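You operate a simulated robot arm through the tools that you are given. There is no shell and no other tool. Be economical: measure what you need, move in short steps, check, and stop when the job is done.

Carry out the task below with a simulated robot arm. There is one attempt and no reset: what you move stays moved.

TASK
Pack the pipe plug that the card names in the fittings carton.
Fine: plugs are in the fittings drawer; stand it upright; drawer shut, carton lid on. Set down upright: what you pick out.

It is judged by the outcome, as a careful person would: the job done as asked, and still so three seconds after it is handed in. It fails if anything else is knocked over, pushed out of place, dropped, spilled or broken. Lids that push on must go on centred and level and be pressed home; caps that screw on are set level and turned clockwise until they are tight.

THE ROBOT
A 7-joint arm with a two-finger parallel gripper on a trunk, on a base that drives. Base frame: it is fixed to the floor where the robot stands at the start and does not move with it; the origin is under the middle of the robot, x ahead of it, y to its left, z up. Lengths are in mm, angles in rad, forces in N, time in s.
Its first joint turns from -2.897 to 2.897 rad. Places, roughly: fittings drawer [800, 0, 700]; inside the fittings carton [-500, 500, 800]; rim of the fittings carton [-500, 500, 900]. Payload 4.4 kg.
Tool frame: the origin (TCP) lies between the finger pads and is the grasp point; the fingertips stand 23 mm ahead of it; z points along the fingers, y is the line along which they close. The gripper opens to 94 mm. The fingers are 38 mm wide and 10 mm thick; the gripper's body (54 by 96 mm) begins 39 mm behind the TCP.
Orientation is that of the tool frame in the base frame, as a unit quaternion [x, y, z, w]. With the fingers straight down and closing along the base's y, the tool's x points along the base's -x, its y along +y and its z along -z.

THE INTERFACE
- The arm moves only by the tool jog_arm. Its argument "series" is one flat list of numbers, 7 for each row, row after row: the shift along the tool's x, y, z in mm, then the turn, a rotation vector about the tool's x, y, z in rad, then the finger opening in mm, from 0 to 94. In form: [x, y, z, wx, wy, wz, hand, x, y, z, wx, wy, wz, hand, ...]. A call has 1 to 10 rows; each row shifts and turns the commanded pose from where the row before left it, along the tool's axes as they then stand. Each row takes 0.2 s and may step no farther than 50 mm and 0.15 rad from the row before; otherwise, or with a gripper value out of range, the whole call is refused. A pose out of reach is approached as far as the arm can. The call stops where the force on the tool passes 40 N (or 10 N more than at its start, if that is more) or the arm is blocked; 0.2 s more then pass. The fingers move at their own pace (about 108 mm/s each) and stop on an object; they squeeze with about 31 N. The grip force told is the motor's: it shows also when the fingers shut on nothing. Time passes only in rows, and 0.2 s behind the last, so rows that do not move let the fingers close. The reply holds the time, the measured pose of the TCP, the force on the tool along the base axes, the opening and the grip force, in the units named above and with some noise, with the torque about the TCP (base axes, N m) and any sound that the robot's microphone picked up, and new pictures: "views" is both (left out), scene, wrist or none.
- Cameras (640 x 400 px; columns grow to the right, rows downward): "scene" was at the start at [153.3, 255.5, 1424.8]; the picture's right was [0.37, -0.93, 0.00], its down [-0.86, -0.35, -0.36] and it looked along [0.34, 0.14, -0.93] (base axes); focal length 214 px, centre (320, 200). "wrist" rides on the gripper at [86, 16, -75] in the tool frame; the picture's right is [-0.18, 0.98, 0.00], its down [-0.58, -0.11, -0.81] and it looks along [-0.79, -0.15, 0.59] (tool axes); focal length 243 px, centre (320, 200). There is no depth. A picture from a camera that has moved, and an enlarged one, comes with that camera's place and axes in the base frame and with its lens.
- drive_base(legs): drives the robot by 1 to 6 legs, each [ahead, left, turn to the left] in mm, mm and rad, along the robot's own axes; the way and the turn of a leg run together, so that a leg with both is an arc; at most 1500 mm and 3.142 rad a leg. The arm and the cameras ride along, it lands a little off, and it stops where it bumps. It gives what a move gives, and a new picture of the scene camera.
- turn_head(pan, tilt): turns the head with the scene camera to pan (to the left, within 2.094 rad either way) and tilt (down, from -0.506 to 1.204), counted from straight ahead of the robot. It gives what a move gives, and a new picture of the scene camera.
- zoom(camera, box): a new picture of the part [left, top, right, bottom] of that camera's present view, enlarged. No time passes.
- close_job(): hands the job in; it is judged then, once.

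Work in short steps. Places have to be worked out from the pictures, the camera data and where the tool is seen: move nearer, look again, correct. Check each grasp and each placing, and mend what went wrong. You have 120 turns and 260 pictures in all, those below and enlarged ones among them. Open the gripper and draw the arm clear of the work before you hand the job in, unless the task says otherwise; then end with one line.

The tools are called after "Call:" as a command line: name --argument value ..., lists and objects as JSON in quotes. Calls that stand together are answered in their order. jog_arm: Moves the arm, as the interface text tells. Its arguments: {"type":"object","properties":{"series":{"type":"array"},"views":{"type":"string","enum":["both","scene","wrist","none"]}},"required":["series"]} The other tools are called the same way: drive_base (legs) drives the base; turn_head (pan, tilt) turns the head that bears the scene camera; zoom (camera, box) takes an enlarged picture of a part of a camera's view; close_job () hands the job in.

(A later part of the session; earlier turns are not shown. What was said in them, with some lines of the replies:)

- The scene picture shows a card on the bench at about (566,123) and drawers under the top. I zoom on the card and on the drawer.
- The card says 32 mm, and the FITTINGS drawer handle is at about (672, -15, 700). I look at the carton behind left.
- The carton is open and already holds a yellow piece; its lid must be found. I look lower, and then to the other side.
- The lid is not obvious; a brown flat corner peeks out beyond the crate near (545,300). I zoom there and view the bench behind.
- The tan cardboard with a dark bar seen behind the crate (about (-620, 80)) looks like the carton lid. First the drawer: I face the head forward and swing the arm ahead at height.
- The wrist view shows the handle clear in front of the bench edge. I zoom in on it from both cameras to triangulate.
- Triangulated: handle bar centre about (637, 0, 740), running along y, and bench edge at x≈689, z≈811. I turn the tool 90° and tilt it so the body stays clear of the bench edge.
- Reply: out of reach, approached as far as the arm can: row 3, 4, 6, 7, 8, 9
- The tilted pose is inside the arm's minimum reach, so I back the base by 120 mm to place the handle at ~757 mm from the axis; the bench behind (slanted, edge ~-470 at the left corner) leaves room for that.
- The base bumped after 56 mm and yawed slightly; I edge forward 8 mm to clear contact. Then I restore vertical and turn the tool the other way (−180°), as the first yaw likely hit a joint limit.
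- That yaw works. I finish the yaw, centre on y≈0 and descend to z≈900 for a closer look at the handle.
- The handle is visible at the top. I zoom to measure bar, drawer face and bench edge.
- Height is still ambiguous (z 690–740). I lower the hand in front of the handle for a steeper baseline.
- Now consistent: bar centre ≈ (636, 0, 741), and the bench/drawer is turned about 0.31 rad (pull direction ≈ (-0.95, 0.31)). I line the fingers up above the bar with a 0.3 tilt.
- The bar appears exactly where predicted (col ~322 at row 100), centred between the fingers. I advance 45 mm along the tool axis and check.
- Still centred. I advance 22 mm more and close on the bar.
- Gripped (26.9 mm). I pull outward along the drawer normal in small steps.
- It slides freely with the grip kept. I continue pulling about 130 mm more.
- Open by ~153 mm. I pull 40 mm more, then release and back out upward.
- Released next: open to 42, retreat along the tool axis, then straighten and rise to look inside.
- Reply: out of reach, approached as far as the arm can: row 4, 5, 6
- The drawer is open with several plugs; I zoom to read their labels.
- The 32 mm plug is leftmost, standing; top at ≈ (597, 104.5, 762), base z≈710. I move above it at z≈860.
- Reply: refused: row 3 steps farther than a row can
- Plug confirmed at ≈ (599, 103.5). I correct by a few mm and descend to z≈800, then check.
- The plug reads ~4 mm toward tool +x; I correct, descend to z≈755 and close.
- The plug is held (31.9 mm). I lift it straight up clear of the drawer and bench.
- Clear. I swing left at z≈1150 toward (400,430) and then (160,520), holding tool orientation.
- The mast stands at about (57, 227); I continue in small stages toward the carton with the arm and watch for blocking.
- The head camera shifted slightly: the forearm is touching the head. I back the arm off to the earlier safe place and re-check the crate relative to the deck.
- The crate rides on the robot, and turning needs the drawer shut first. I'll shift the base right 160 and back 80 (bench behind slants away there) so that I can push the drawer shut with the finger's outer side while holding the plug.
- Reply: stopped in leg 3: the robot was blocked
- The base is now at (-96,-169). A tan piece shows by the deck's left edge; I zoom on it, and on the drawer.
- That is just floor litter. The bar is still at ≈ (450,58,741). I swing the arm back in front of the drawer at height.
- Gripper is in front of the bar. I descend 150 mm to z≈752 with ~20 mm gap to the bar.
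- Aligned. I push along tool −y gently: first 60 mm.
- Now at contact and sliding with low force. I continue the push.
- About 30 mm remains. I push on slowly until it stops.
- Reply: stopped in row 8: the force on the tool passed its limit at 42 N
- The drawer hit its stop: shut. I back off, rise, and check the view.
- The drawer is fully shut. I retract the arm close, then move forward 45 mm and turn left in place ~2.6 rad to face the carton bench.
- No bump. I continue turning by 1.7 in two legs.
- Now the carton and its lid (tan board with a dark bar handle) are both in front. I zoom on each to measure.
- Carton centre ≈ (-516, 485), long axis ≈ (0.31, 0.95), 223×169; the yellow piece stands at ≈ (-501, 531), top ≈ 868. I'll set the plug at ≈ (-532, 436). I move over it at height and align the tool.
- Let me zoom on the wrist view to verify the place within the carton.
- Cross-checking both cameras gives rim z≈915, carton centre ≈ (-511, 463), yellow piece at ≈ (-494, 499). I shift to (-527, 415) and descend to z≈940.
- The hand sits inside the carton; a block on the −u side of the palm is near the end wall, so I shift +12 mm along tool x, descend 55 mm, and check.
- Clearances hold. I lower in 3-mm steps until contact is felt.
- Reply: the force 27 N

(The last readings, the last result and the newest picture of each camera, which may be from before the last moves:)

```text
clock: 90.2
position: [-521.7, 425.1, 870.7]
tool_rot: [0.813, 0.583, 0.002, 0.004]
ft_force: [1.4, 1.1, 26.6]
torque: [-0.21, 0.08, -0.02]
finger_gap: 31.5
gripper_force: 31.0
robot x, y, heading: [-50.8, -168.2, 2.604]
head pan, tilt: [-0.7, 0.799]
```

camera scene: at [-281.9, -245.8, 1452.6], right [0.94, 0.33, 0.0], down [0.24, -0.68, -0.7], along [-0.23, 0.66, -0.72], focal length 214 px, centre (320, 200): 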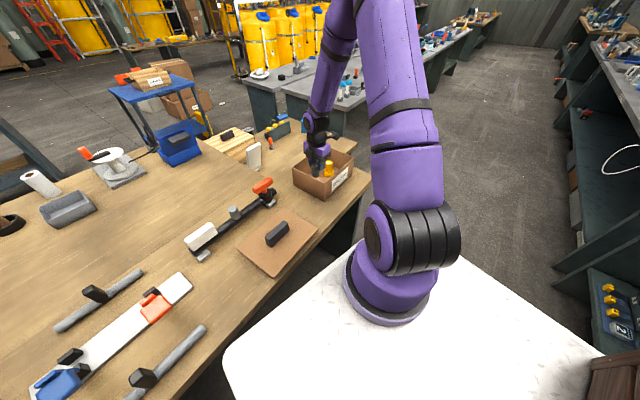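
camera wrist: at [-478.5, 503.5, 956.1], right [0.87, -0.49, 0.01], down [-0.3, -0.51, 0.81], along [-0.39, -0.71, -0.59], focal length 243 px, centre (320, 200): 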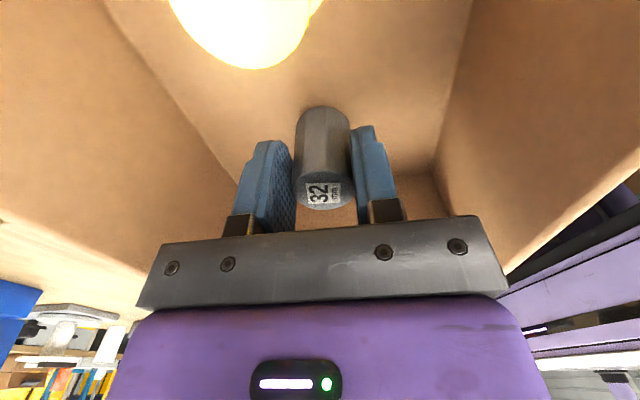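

Contact (26 N). I ease up 1.5 mm, open to 60 and rise straight out.

Call:
jog_arm --series '[0, 0, -1.5, 0, 0, 0, 20, 0, 0, 0, 0, 0, 0, 36, 0, 0, 0, 0, 0, 0, 60, 0, 0, 0, 0, 0, 0, 60, 0, 0, -10, 0, 0, 0, 60, 0, 0, -30, 0, 0, 0, 60, 0, 0, -40, 0, 0, 0, 60, 0, 0, -50, 0, 0, 0, 60]'

Call:
zoom --camera "scene" --box '[270, 90, 400, 210]'

```text
clock: 92.0
position: [-521.6, 427.2, 1002.8]
tool_rot: [0.812, 0.583, 0.002, 0.005]
ft_force: [0.3, -0.1, -0.2]
torque: [-0.06, -0.05, -0.01]
finger_gap: 59.9
gripper_force: 0.0
robot x, y, heading: [-50.3, -171.2, 2.606]
head pan, tilt: [-0.7, 0.799]
camera scene: at [-282.6, -244.7, 1452.5], right [0.94, 0.33, 0.0], down [0.24, -0.68, -0.7], along [-0.23, 0.66, -0.72], focal length 214 px, centre (320, 200)
camera wrist: at [-479.2, 503.9, 1074.1], right [0.87, -0.49, 0.01], down [-0.3, -0.51, 0.81], along [-0.39, -0.71, -0.59], focal length 243 px, centre (320, 200)
```

scene: 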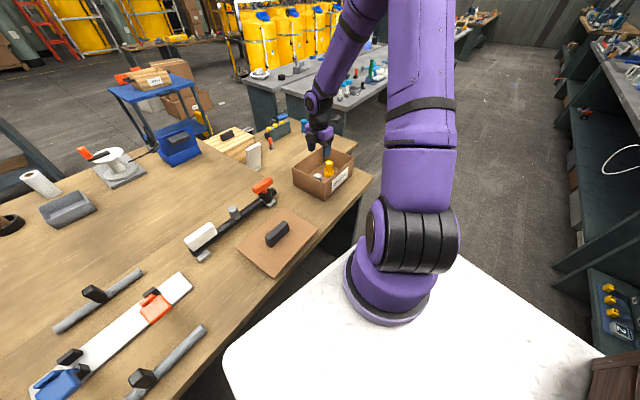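
wrist: 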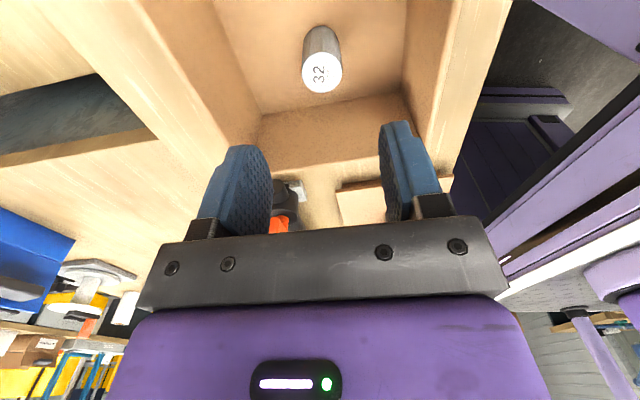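

```text
3.33 times, centred on (335, 150) of scene
camera zoom: at [-282.6, -244.7, 1452.5], right [0.94, 0.33, 0.0], down [0.24, -0.68, -0.7], along [-0.23, 0.66, -0.72], focal length 715 px, centre (270, 367)
```

zoom: 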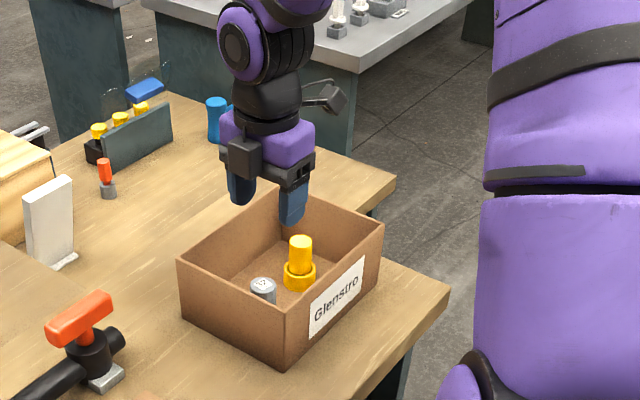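

The plug stands upright ("32" up). The lid centre is ≈ (-555, 110), same orientation as the carton, with a bar handle along the long axis. I move above it, opening the fingers and levelling the tool.

Call:
jog_arm --series '[-44.3, 9.4, 0, 0.009, 0, 0, 80, -44.3, 9.4, 0, 0, 0, 0, 80, -44.3, 9.4, 0, 0, 0, 0, 80, -44.3, 9.4, 0, 0, 0, 0, 80, -44.3, 9.4, 0, 0, 0, 0, 80, -44.3, 9.4, 0, 0, 0, 0, 80, -44.3, 9.4, 0, 0, 0, 0, 80]'

Call:
zoom --camera "scene" --box '[220, 190, 330, 290]'

```text
clock: 93.6
position: [-558.7, 112.9, 1000.1]
tool_rot: [0.812, 0.583, 0.0, 0.001]
ft_force: [0.1, 0.5, 0.2]
torque: [-0.01, 0.01, -0.01]
finger_gap: 80.0
gripper_force: 0.1
robot x, y, heading: [-49.9, -167.2, 2.604]
head pan, tilt: [-0.7, 0.799]
camera scene: at [-282.2, -244.5, 1452.6], right [0.94, 0.33, 0.0], down [0.24, -0.68, -0.7], along [-0.23, 0.66, -0.72], focal length 214 px, centre (320, 200)
camera wrist: at [-514.7, 189.3, 1073.5], right [0.87, -0.49, 0.0], down [-0.29, -0.51, 0.81], along [-0.39, -0.7, -0.59], focal length 243 px, centre (320, 200)
```

scene: 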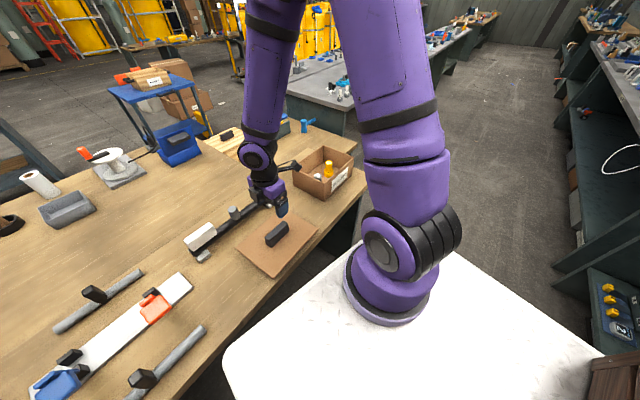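
wrist: 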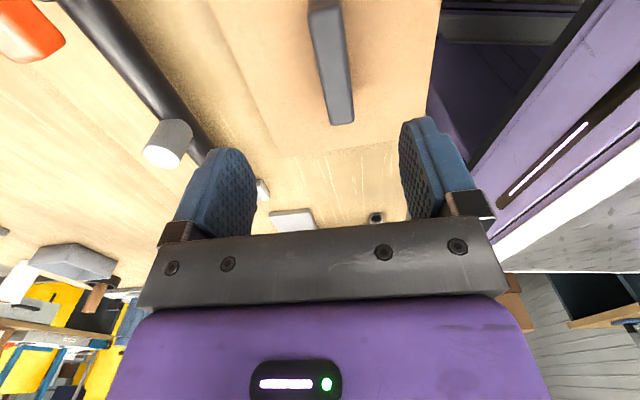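

```text
4.00 times, centred on (275, 240) of scene
camera zoom: at [-282.2, -244.5, 1452.6], right [0.94, 0.33, 0.0], down [0.24, -0.68, -0.7], along [-0.23, 0.66, -0.72], focal length 858 px, centre (500, 40)
```

zoom: 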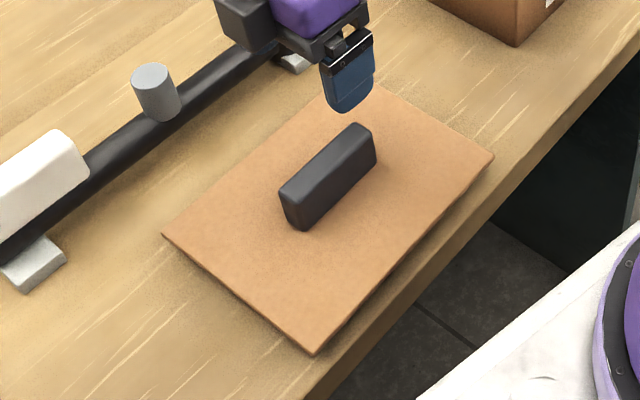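

I zoom on the lid handle in the wrist view to measure it.

Call:
zoom --camera "wrist" --box '[200, 0, 450, 160]'

```text
2.50 times, centred on (325, 80) of wrist
camera zoom: at [-514.7, 189.3, 1073.5], right [0.87, -0.49, 0.0], down [-0.29, -0.51, 0.81], along [-0.39, -0.7, -0.59], focal length 606 px, centre (308, 500)
```

zoom: 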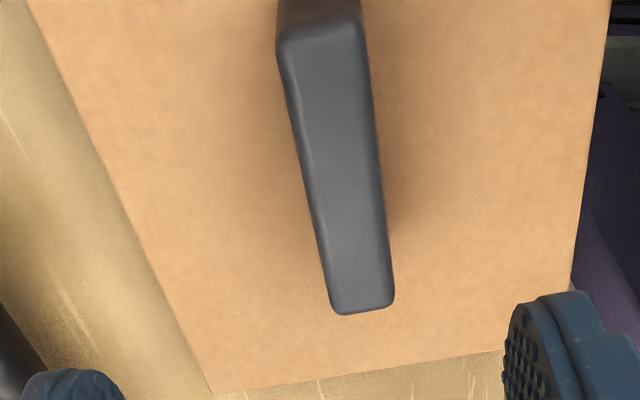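

Both cameras agree on handle top z≈885 at (-551.5, 100), lid board top z≈840, aligned with the tool. I shift and descend to z≈915 to verify.

Call:
jog_arm --series '[-9.9, 10.9, 25, 0, 0, 0, 70, 0, 0, 30, 0, 0, 0, 70, 0, 0, 30, 0, 0, 0, 70]' --views "wrist"

```text
clock: 94.4
position: [-550.6, 99.8, 916.3]
tool_rot: [0.813, 0.582, -0.001, 0.0]
ft_force: [0.8, 0.9, 0.0]
torque: [-0.01, 0.05, -0.01]
finger_gap: 70.2
gripper_force: 0.0
robot x, y, heading: [-49.9, -169.1, 2.607]
head pan, tilt: [-0.7, 0.799]
camera wrist: at [-507.5, 176.7, 989.0], right [0.87, -0.49, 0.0], down [-0.29, -0.51, 0.81], along [-0.39, -0.7, -0.59], focal length 243 px, centre (320, 200)
```

wrist: 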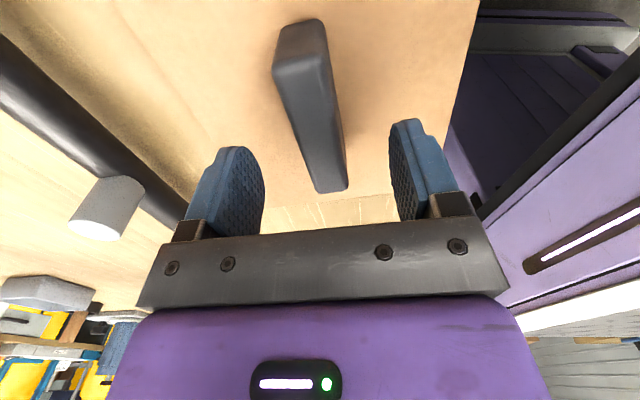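

Handle is centred between the fingers, centre ≈ (-549, 99.6). I descend to z≈870 and close on it.

Call:
jog_arm --series '[0, 1, 24, 0, 0, 0, 60, 0, 0, 22, 0, 0, 0, 60, 0, 0, 0, 0, 0, 0, 10, 0, 0, 0, 0, 0, 0, 10, 0, 0, 0, 0, 0, 0, 10]' --views "wrist"

```text
clock: 95.6
position: [-550.7, 97.6, 870.2]
tool_rot: [0.812, 0.583, -0.001, 0.001]
ft_force: [-0.5, 1.3, 0.2]
torque: [0.11, 0.1, -0.06]
finger_gap: 23.9
gripper_force: 30.9
robot x, y, heading: [-51.8, -173.2, 2.609]
head pan, tilt: [-0.7, 0.799]
camera wrist: at [-507.7, 175.1, 942.5], right [0.87, -0.49, 0.0], down [-0.29, -0.51, 0.81], along [-0.39, -0.7, -0.59], focal length 243 px, centre (320, 200)
```

wrist: 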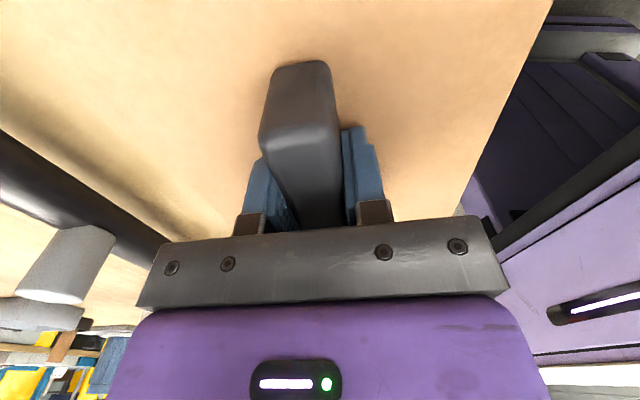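

Gripped (23.9 mm). I lift the lid straight up 150 mm.

Call:
jog_arm --series '[0, 0, -10, 0, 0, 0, 10, 0, 0, -30, 0, 0, 0, 10, 0, 0, -40, 0, 0, 0, 10, 0, 0, -40, 0, 0, 0, 10, 0, 0, -40, 0, 0, 0, 10]'

Call:
zoom --camera "scene" --box '[190, 110, 390, 270]'

```text
clock: 96.8
position: [-551.2, 100.2, 1031.3]
tool_rot: [0.812, 0.583, 0.0, 0.001]
ft_force: [-0.4, -0.2, -1.6]
torque: [-0.02, -0.03, -0.01]
finger_gap: 23.5
gripper_force: 31.2
robot x, y, heading: [-51.5, -170.6, 2.605]
head pan, tilt: [-0.7, 0.799]
camera scene: at [-282.9, -245.1, 1452.4], right [0.94, 0.33, 0.0], down [0.24, -0.68, -0.7], along [-0.23, 0.66, -0.72], focal length 214 px, centre (320, 200)
camera wrist: at [-508.4, 177.1, 1103.7], right [0.87, -0.49, 0.0], down [-0.29, -0.51, 0.81], along [-0.39, -0.7, -0.59], focal length 243 px, centre (320, 200)
```

scene: 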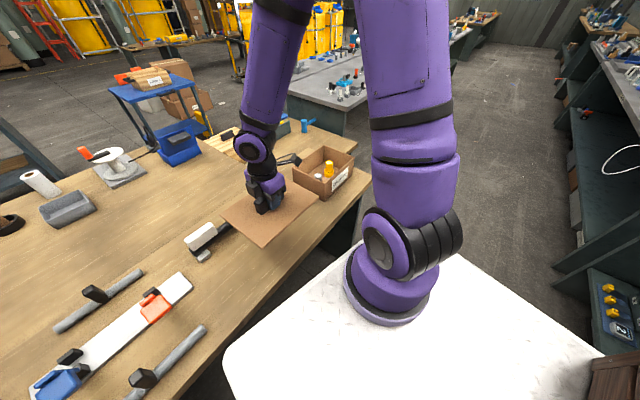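
wrist: 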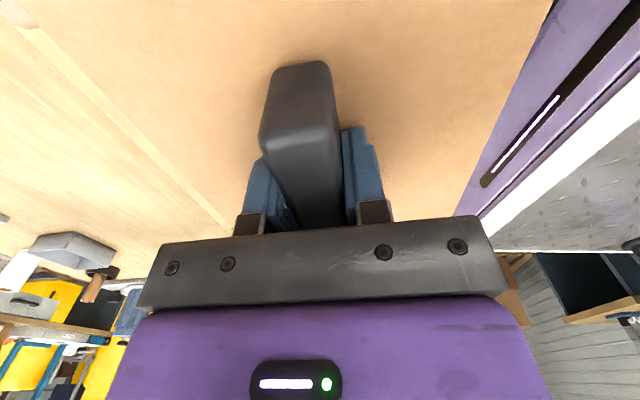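

```text
2.50 times, centred on (290, 190) of scene
camera zoom: at [-282.9, -245.1, 1452.4], right [0.94, 0.33, 0.0], down [0.24, -0.68, -0.7], along [-0.23, 0.66, -0.72], focal length 536 px, centre (395, 225)
```

zoom: 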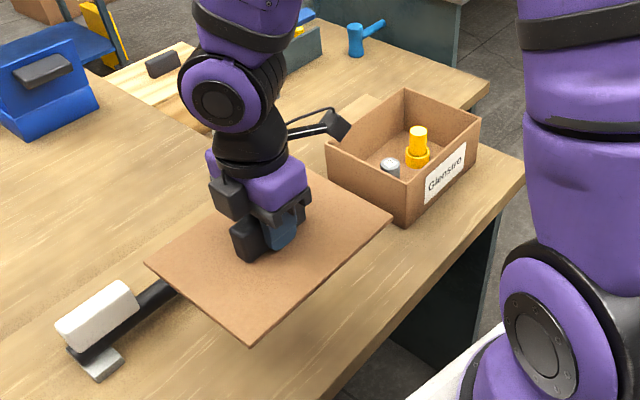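

The lid hangs level. I carry it over the carton at this height.

Call:
jog_arm --series '[44.5, -9.5, 0, 0, 0, 0, 10, 44.5, -9.5, 0, 0, 0, 0, 10, 44.5, -9.5, 0, 0, 0, 0, 10, 44.5, -9.5, 0, 0, 0, 0, 10, 44.5, -9.5, 0, 0, 0, 0, 10, 44.5, -9.5, 0, 0, 0, 0, 10, 44.5, -9.5, 0, 0, 0, 0, 10, 44.5, -9.5, 0, 0, 0, 0, 10]' --views "none"

Call:
jog_arm --series '[0, 0, 30, 0, 0, 0, 10, 0, 0, 20, 0, 0, 0, 10]'

Call:
zoom --camera "scene" --box '[270, 100, 390, 210]'

```text
clock: 98.6
position: [-508.9, 458.7, 1030.3]
tool_rot: [0.812, 0.584, 0.0, 0.001]
ft_force: [-0.9, 0.0, -0.3]
torque: [0.03, 0.0, -0.02]
finger_gap: 23.6
gripper_force: 30.7
robot x, y, heading: [-50.6, -168.0, 2.609]
head pan, tilt: [-0.7, 0.799]
```

```text
clock: 99.2
position: [-509.8, 461.5, 979.5]
tool_rot: [0.813, 0.582, -0.001, 0.0]
ft_force: [1.0, -0.5, -0.9]
torque: [-0.02, -0.02, 0.02]
finger_gap: 23.6
gripper_force: 31.2
robot x, y, heading: [-51.2, -168.5, 2.607]
head pan, tilt: [-0.7, 0.799]
camera scene: at [-282.1, -245.3, 1452.6], right [0.94, 0.33, 0.0], down [0.24, -0.68, -0.7], along [-0.23, 0.66, -0.72], focal length 214 px, centre (320, 200)
camera wrist: at [-466.0, 537.8, 1051.6], right [0.87, -0.49, 0.0], down [-0.29, -0.51, 0.81], along [-0.39, -0.7, -0.59], focal length 243 px, centre (320, 200)
```

scene: 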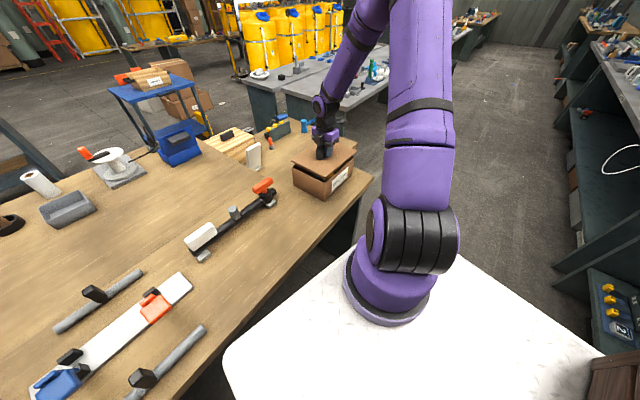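
wrist: 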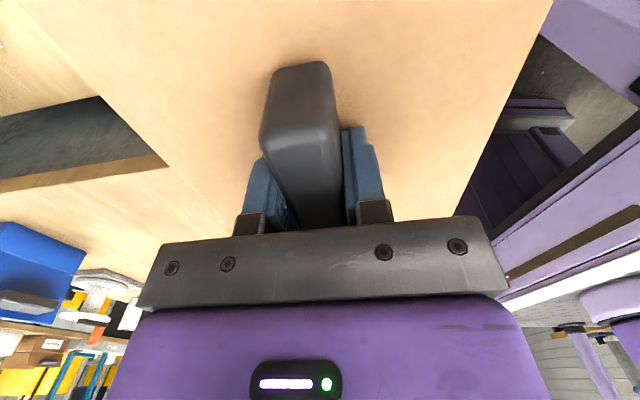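

```text
3.64 times, centred on (330, 155) of scene
camera zoom: at [-282.1, -245.3, 1452.6], right [0.94, 0.33, 0.0], down [0.24, -0.68, -0.7], along [-0.23, 0.66, -0.72], focal length 780 px, centre (284, 364)
```

zoom: 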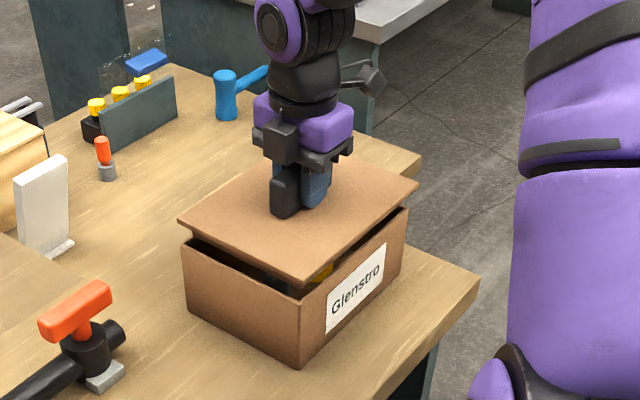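

The lid hovers about 25–30 mm above the rim, and looks close to centred. I zoom tighter to compare corners.

Call:
zoom --camera "scene" --box '[286, 135, 366, 185]'

```text
8.00 times, centred on (326, 160) of scene
camera zoom: at [-282.1, -245.3, 1452.6], right [0.94, 0.33, 0.0], down [0.24, -0.68, -0.7], along [-0.23, 0.66, -0.72], focal length 1716 px, centre (272, 520)
```

zoom: 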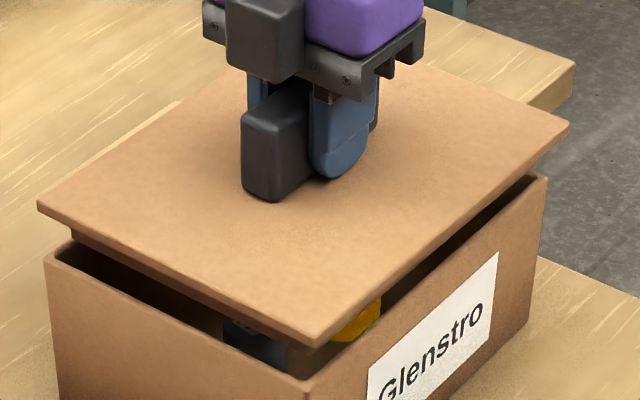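

The lid reads ~4–5 mm too far along +short axis. I shift tool y −4, lower 10 mm and re-zoom.

Call:
jog_arm --series '[0, -4, 0, 0, 0, 0, 10, 0, 0, 5, 0, 0, 0, 10, 0, 0, 5, 0, 0, 0, 10]' --views "none"

Call:
zoom --camera "scene" --box '[286, 135, 366, 185]'

Call:
zoom --camera "wrist" --box '[0, 0, 640, 220]'

```text
clock: 100.0
position: [-514.4, 461.9, 969.7]
tool_rot: [0.812, 0.583, 0.0, 0.002]
ft_force: [-0.7, -0.4, -1.0]
torque: [0.01, 0.03, 0.01]
finger_gap: 23.6
gripper_force: 31.4
robot x, y, heading: [-56.2, -171.9, 2.607]
head pan, tilt: [-0.7, 0.799]
```

```text
8.00 times, centred on (326, 160) of scene
camera zoom: at [-282.3, -245.2, 1452.5], right [0.94, 0.33, 0.0], down [0.24, -0.68, -0.7], along [-0.23, 0.66, -0.72], focal length 1716 px, centre (272, 520)
```

zoom: 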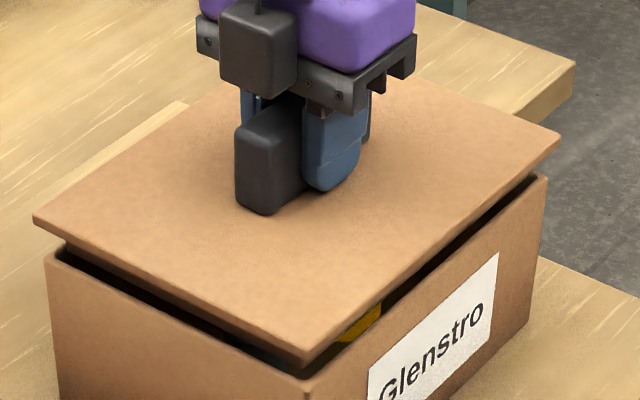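

```text
1.00 times, centred on (320, 110) of wrist (not enlarged: the box is as wide or as high as the picture)
camera zoom: at [-470.2, 538.7, 1042.2], right [0.87, -0.49, 0.0], down [-0.29, -0.51, 0.81], along [-0.39, -0.7, -0.59], focal length 243 px, centre (320, 290)
```

zoom: 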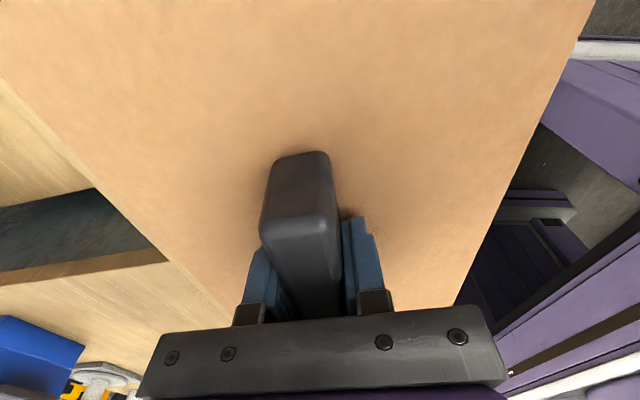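

Corner analysis now indicates the lid is centred within ~2 mm. I lower in 2-mm steps and watch the force as the lip meets the rim.

Call:
jog_arm --series '[0, 0, 2, 0, 0, 0, 10, 0, 0, 2, 0, 0, 0, 10, 0, 0, 2, 0, 0, 0, 10, 0, 0, 2, 0, 0, 0, 10]' --views "none"

Call:
zoom --camera "scene" --box '[286, 135, 366, 185]'

```text
clock: 101.0
position: [-513.8, 460.8, 961.0]
tool_rot: [0.813, 0.583, -0.001, 0.001]
ft_force: [0.0, 0.0, -1.6]
torque: [-0.01, 0.02, 0.0]
finger_gap: 23.8
gripper_force: 30.8
robot x, y, heading: [-49.6, -168.3, 2.607]
head pan, tilt: [-0.7, 0.799]
```

```text
8.00 times, centred on (326, 160) of scene
camera zoom: at [-282.3, -245.2, 1452.5], right [0.94, 0.33, 0.0], down [0.24, -0.68, -0.7], along [-0.23, 0.66, -0.72], focal length 1716 px, centre (272, 520)
```

zoom: 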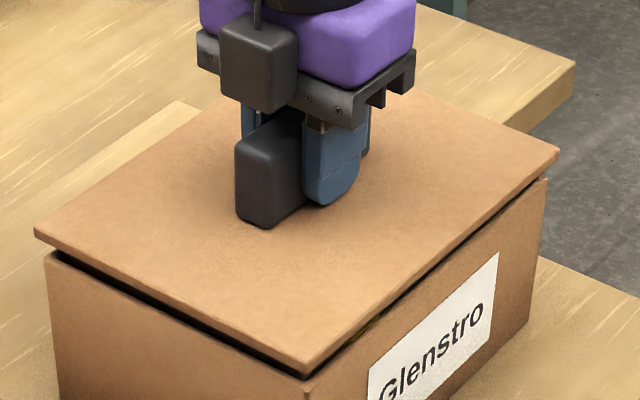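

Still free; corners look centred within ~1 mm. I continue down in 2-mm steps.

Call:
jog_arm --series '[0, 0, 2, 0, 0, 0, 10, 0, 0, 2, 0, 0, 0, 10, 0, 0, 1.5, 0, 0, 0, 10, 0, 0, 1.5, 0, 0, 0, 10]' --views "none"

Call:
zoom --camera "scene" --box '[286, 135, 366, 185]'

```text
clock: 102.0
position: [-513.2, 461.4, 955.5]
tool_rot: [0.812, 0.583, 0.0, 0.001]
ft_force: [0.3, 0.2, -1.0]
torque: [-0.01, 0.01, -0.01]
finger_gap: 23.6
gripper_force: 30.6
robot x, y, heading: [-49.6, -171.8, 2.606]
head pan, tilt: [-0.7, 0.799]
```

```text
8.00 times, centred on (326, 160) of scene
camera zoom: at [-282.3, -245.1, 1452.5], right [0.94, 0.33, 0.0], down [0.24, -0.68, -0.7], along [-0.23, 0.66, -0.72], focal length 1716 px, centre (272, 520)
```

zoom: 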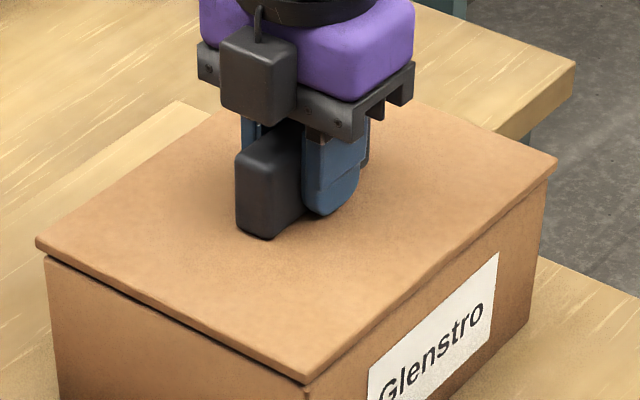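

The lip is entering freely with no force. A few mm remain; I press on until it seats.

Call:
jog_arm --series '[0, 0, 1.5, 0, 0, 0, 10, 0, 0, 1.5, 0, 0, 0, 10, 0, 0, 1.5, 0, 0, 0, 10, 0, 0, 1.5, 0, 0, 0, 10, 0, 0, 1, 0, 0, 0, 10, 0, 0, 1, 0, 0, 0, 10]' --views "none"

Call:
zoom --camera "scene" --box '[286, 135, 366, 185]'

```text
clock: 103.2
position: [-514.3, 461.6, 951.0]
tool_rot: [0.812, 0.583, 0.001, -0.001]
ft_force: [3.0, -2.3, 13.4]
torque: [-0.83, -0.41, 0.19]
finger_gap: 23.6
gripper_force: 30.6
robot x, y, heading: [-54.1, -169.8, 2.605]
head pan, tilt: [-0.7, 0.799]
stopped in row 5: the force on the tool passed its limit at 44 N (the readings are from after the stop); the commanded pose is now the measured one
```

```text
8.00 times, centred on (326, 160) of scene
camera zoom: at [-281.9, -245.6, 1452.6], right [0.94, 0.33, 0.0], down [0.24, -0.68, -0.7], along [-0.23, 0.66, -0.72], focal length 1716 px, centre (272, 520)
```

zoom: 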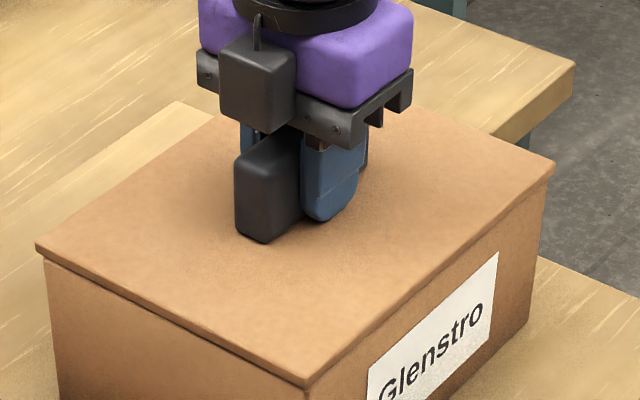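

Seated with 44 N at z≈951. I press once more gently to see whether it goes further.

Call:
jog_arm --series '[0, 0, 0.6, 0, 0, 0, 10, 0, 0, 0.6, 0, 0, 0, 10, 0, 0, 0.6, 0, 0, 0, 10, 0, 0, 0.6, 0, 0, 0, 10, 0, 0, 0.6, 0, 0, 0, 10]' --views "none"

Call:
zoom --camera "scene" --box '[286, 145, 326, 190]'

Call:
zoom --camera "scene" --box '[320, 140, 360, 185]'

```text
clock: 103.9
position: [-514.8, 461.1, 951.5]
tool_rot: [0.812, 0.583, 0.001, -0.003]
ft_force: [4.9, -3.8, 15.8]
torque: [-0.85, -0.54, 0.06]
finger_gap: 23.6
gripper_force: 30.8
robot x, y, heading: [-52.7, -170.5, 2.607]
head pan, tilt: [-0.7, 0.799]
stopped in row 3: the force on the tool passed its limit at 43 N (the readings are from after the stop); the commanded pose is now the measured one
```

```text
8.89 times, centred on (306, 168) of scene
camera zoom: at [-281.7, -245.8, 1452.6], right [0.94, 0.33, 0.0], down [0.24, -0.68, -0.7], along [-0.23, 0.66, -0.72], focal length 1906 px, centre (444, 489)
```

zoom: 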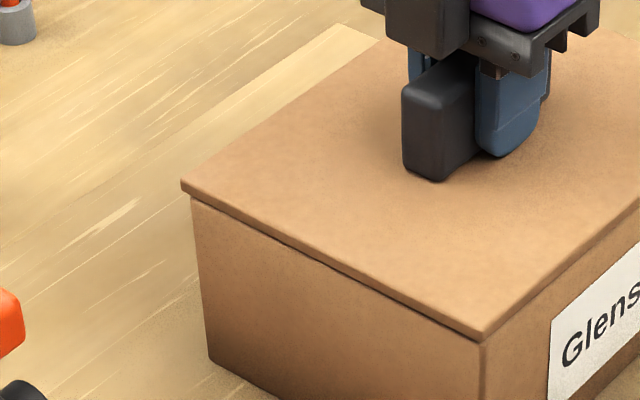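

```text
8.89 times, centred on (340, 162) of scene
camera zoom: at [-281.7, -245.8, 1452.6], right [0.94, 0.33, 0.0], down [0.24, -0.68, -0.7], along [-0.23, 0.66, -0.72], focal length 1906 px, centre (142, 533)
```

zoom: 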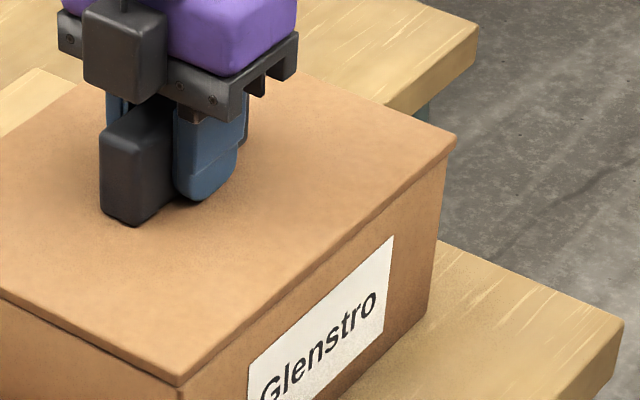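

It does not move further and lies flush all round. I release, rise straight up and inspect.

Call:
jog_arm --series '[0, 0, 0, 0, 0, 0, 30, 0, 0, 0, 0, 0, 0, 46, 0, 0, 0, 0, 0, 0, 46, 0, 0, -30, 0, 0, 0, 46, 0, 0, -40, 0, 0, 0, 46, 0, 0, -50, 0, 0, 0, 46, 0, 0, -50, 0, 0, 0, 46]'

Call:
zoom --camera "scene" --box '[280, 130, 370, 205]'

Call:
zoom --camera "wrist" --box '[100, 0, 560, 240]'

```text
clock: 105.5
position: [-515.8, 463.2, 1119.9]
tool_rot: [0.813, 0.583, -0.001, -0.003]
ft_force: [0.5, 1.2, -0.7]
torque: [-0.02, 0.02, 0.0]
finger_gap: 45.9
gripper_force: 0.1
robot x, y, heading: [-50.7, -171.3, 2.603]
head pan, tilt: [-0.7, 0.799]
camera scene: at [-282.4, -244.6, 1452.5], right [0.94, 0.33, 0.0], down [0.24, -0.68, -0.7], along [-0.23, 0.66, -0.72], focal length 214 px, centre (320, 200)
camera wrist: at [-471.4, 539.4, 1192.1], right [0.87, -0.49, 0.0], down [-0.29, -0.52, 0.81], along [-0.4, -0.7, -0.59], focal length 243 px, centre (320, 200)
```

scene: 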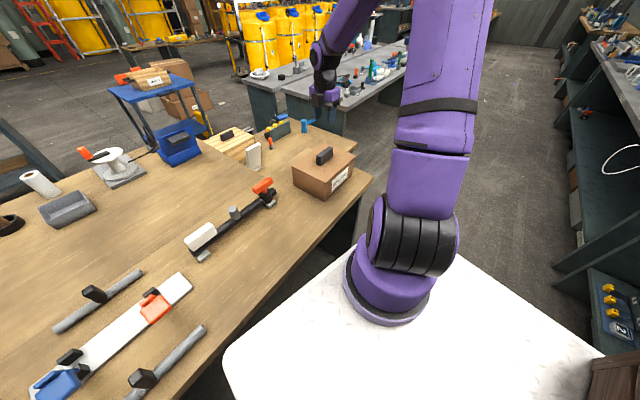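
wrist: 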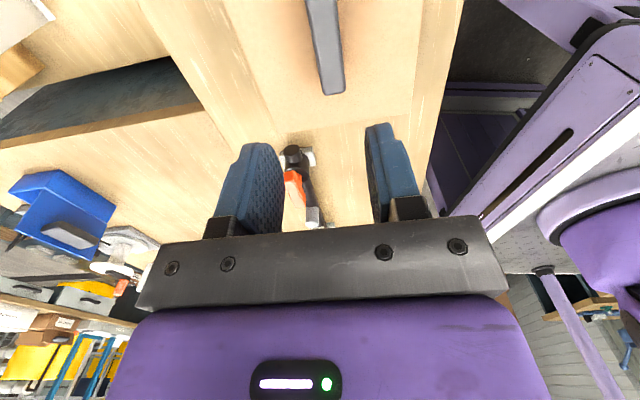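

```text
5.33 times, centred on (325, 168) of scene
camera zoom: at [-282.4, -244.6, 1452.5], right [0.94, 0.33, 0.0], down [0.24, -0.68, -0.7], along [-0.23, 0.66, -0.72], focal length 1144 px, centre (293, 373)
```

zoom: 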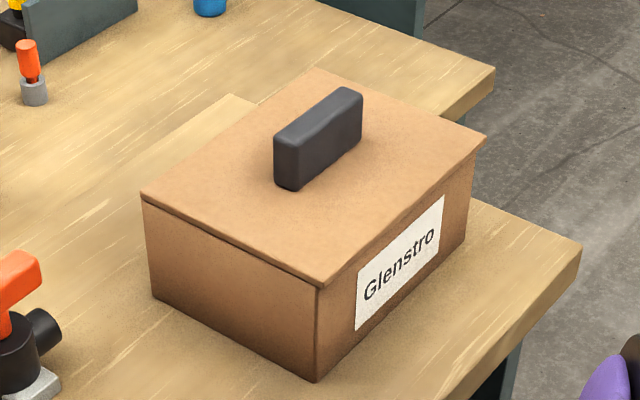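

```text
1.39 times, centred on (330, 120) of wrist
camera zoom: at [-471.4, 539.4, 1192.1], right [0.87, -0.49, 0.0], down [-0.29, -0.52, 0.81], along [-0.4, -0.7, -0.59], focal length 338 px, centre (306, 311)
```

zoom: 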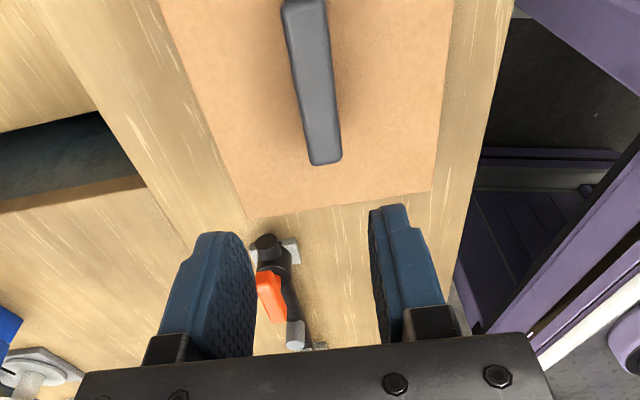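

Lid is on, level and evenly overlapping. For certainty I press down on the handle's top with closed fingers.

Call:
jog_arm --series '[0, 0, 40, 0, 0, 0, 0, 0, 0, 40, 0, 0, 0, 0, 0, 0, 35, 0, 0, 0, 0, 0, 0, 5, 0, 0, 0, 0, 0, 0, 5, 0, 0, 0, 0, 0, 0, 3, 0, 0, 0, 0, 0, 0, 3, 0, 0, 0, 0, 0, 0, 3, 0, 0, 0, 0]' --views "scene"

```text
clock: 106.9
position: [-513.4, 462.9, 996.0]
tool_rot: [0.813, 0.583, 0.001, -0.004]
ft_force: [5.1, -6.2, 20.0]
torque: [-0.52, -0.02, 0.16]
finger_gap: 0.1
gripper_force: 30.9
robot x, y, heading: [-49.3, -170.1, 2.604]
head pan, tilt: [-0.7, 0.799]
stopped in row 7: the force on the tool passed its limit at 47 N (the readings are from after the stop); the commanded pose is now the measured one
camera scene: at [-281.5, -246.1, 1452.6], right [0.94, 0.33, 0.0], down [0.24, -0.68, -0.7], along [-0.23, 0.66, -0.72], focal length 214 px, centre (320, 200)
```

scene: 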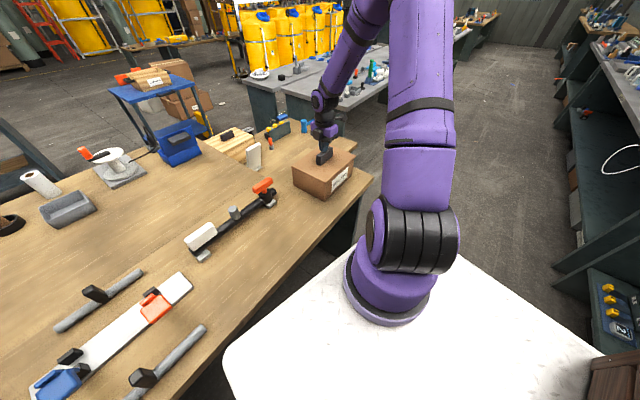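

Pressed with 47 N and it is firm. I rise, open the gripper, draw the arm back, and take a last look.

Call:
jog_arm --series '[0, 0, -40, 0, 0, 0, 0, 0, 0, -50, 0, 0, 0, 0, 0, 0, -50, 0, 0, 0, 40, 0, 0, -50, 0, 0, 0, 80, -40, 10, 0, 0, 0, 0, 80, -40, 10, 0, 0, 0, 0, 80, -40, 10, 0, 0, 0, 0, 80, -40, 10, 0, 0, 0, 0, 80, -40, 10, 0, 0, 0, 0, 80]' --views "scene"

Call:
zoom --camera "scene" --box '[280, 130, 370, 205]'

```text
clock: 108.9
position: [-529.5, 257.7, 1182.6]
tool_rot: [0.813, 0.582, 0.0, -0.003]
ft_force: [0.2, 1.1, 0.1]
torque: [-0.05, -0.02, 0.0]
finger_gap: 79.9
gripper_force: 0.1
robot x, y, heading: [-50.1, -171.1, 2.609]
head pan, tilt: [-0.7, 0.799]
camera scene: at [-282.2, -244.5, 1452.6], right [0.94, 0.33, 0.0], down [0.24, -0.68, -0.7], along [-0.23, 0.66, -0.72], focal length 214 px, centre (320, 200)
```

scene: 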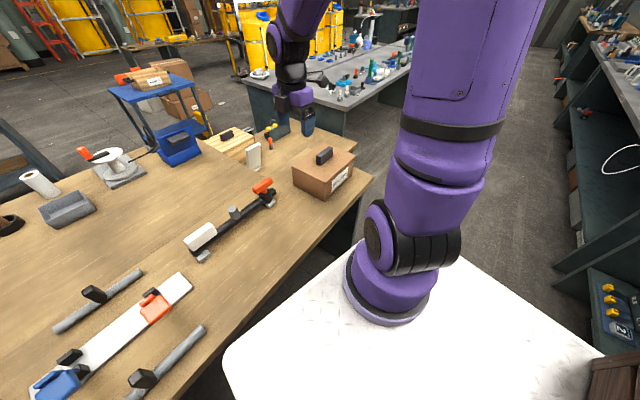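

```text
5.33 times, centred on (325, 168) of scene
camera zoom: at [-282.2, -244.5, 1452.6], right [0.94, 0.33, 0.0], down [0.24, -0.68, -0.7], along [-0.23, 0.66, -0.72], focal length 1144 px, centre (293, 373)
```

zoom: 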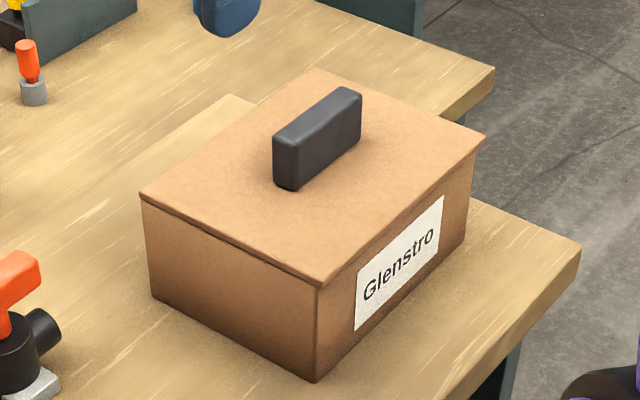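

The lid is on, level and pressed home, the drawer is shut, and the arm is clear with the gripper open. I hand the job in.

Call:
close_job

```text
The job is handed in.
```

The 32 mm pipe plug named on the card is packed upright in the fittings carton, next to a yellow piece that was already inside. The carton lid is pressed on and the fittings drawer is shut. While backing up and turning, the robot twice touched something behind it and stopped. I saw nothing displaced in the later pictures.
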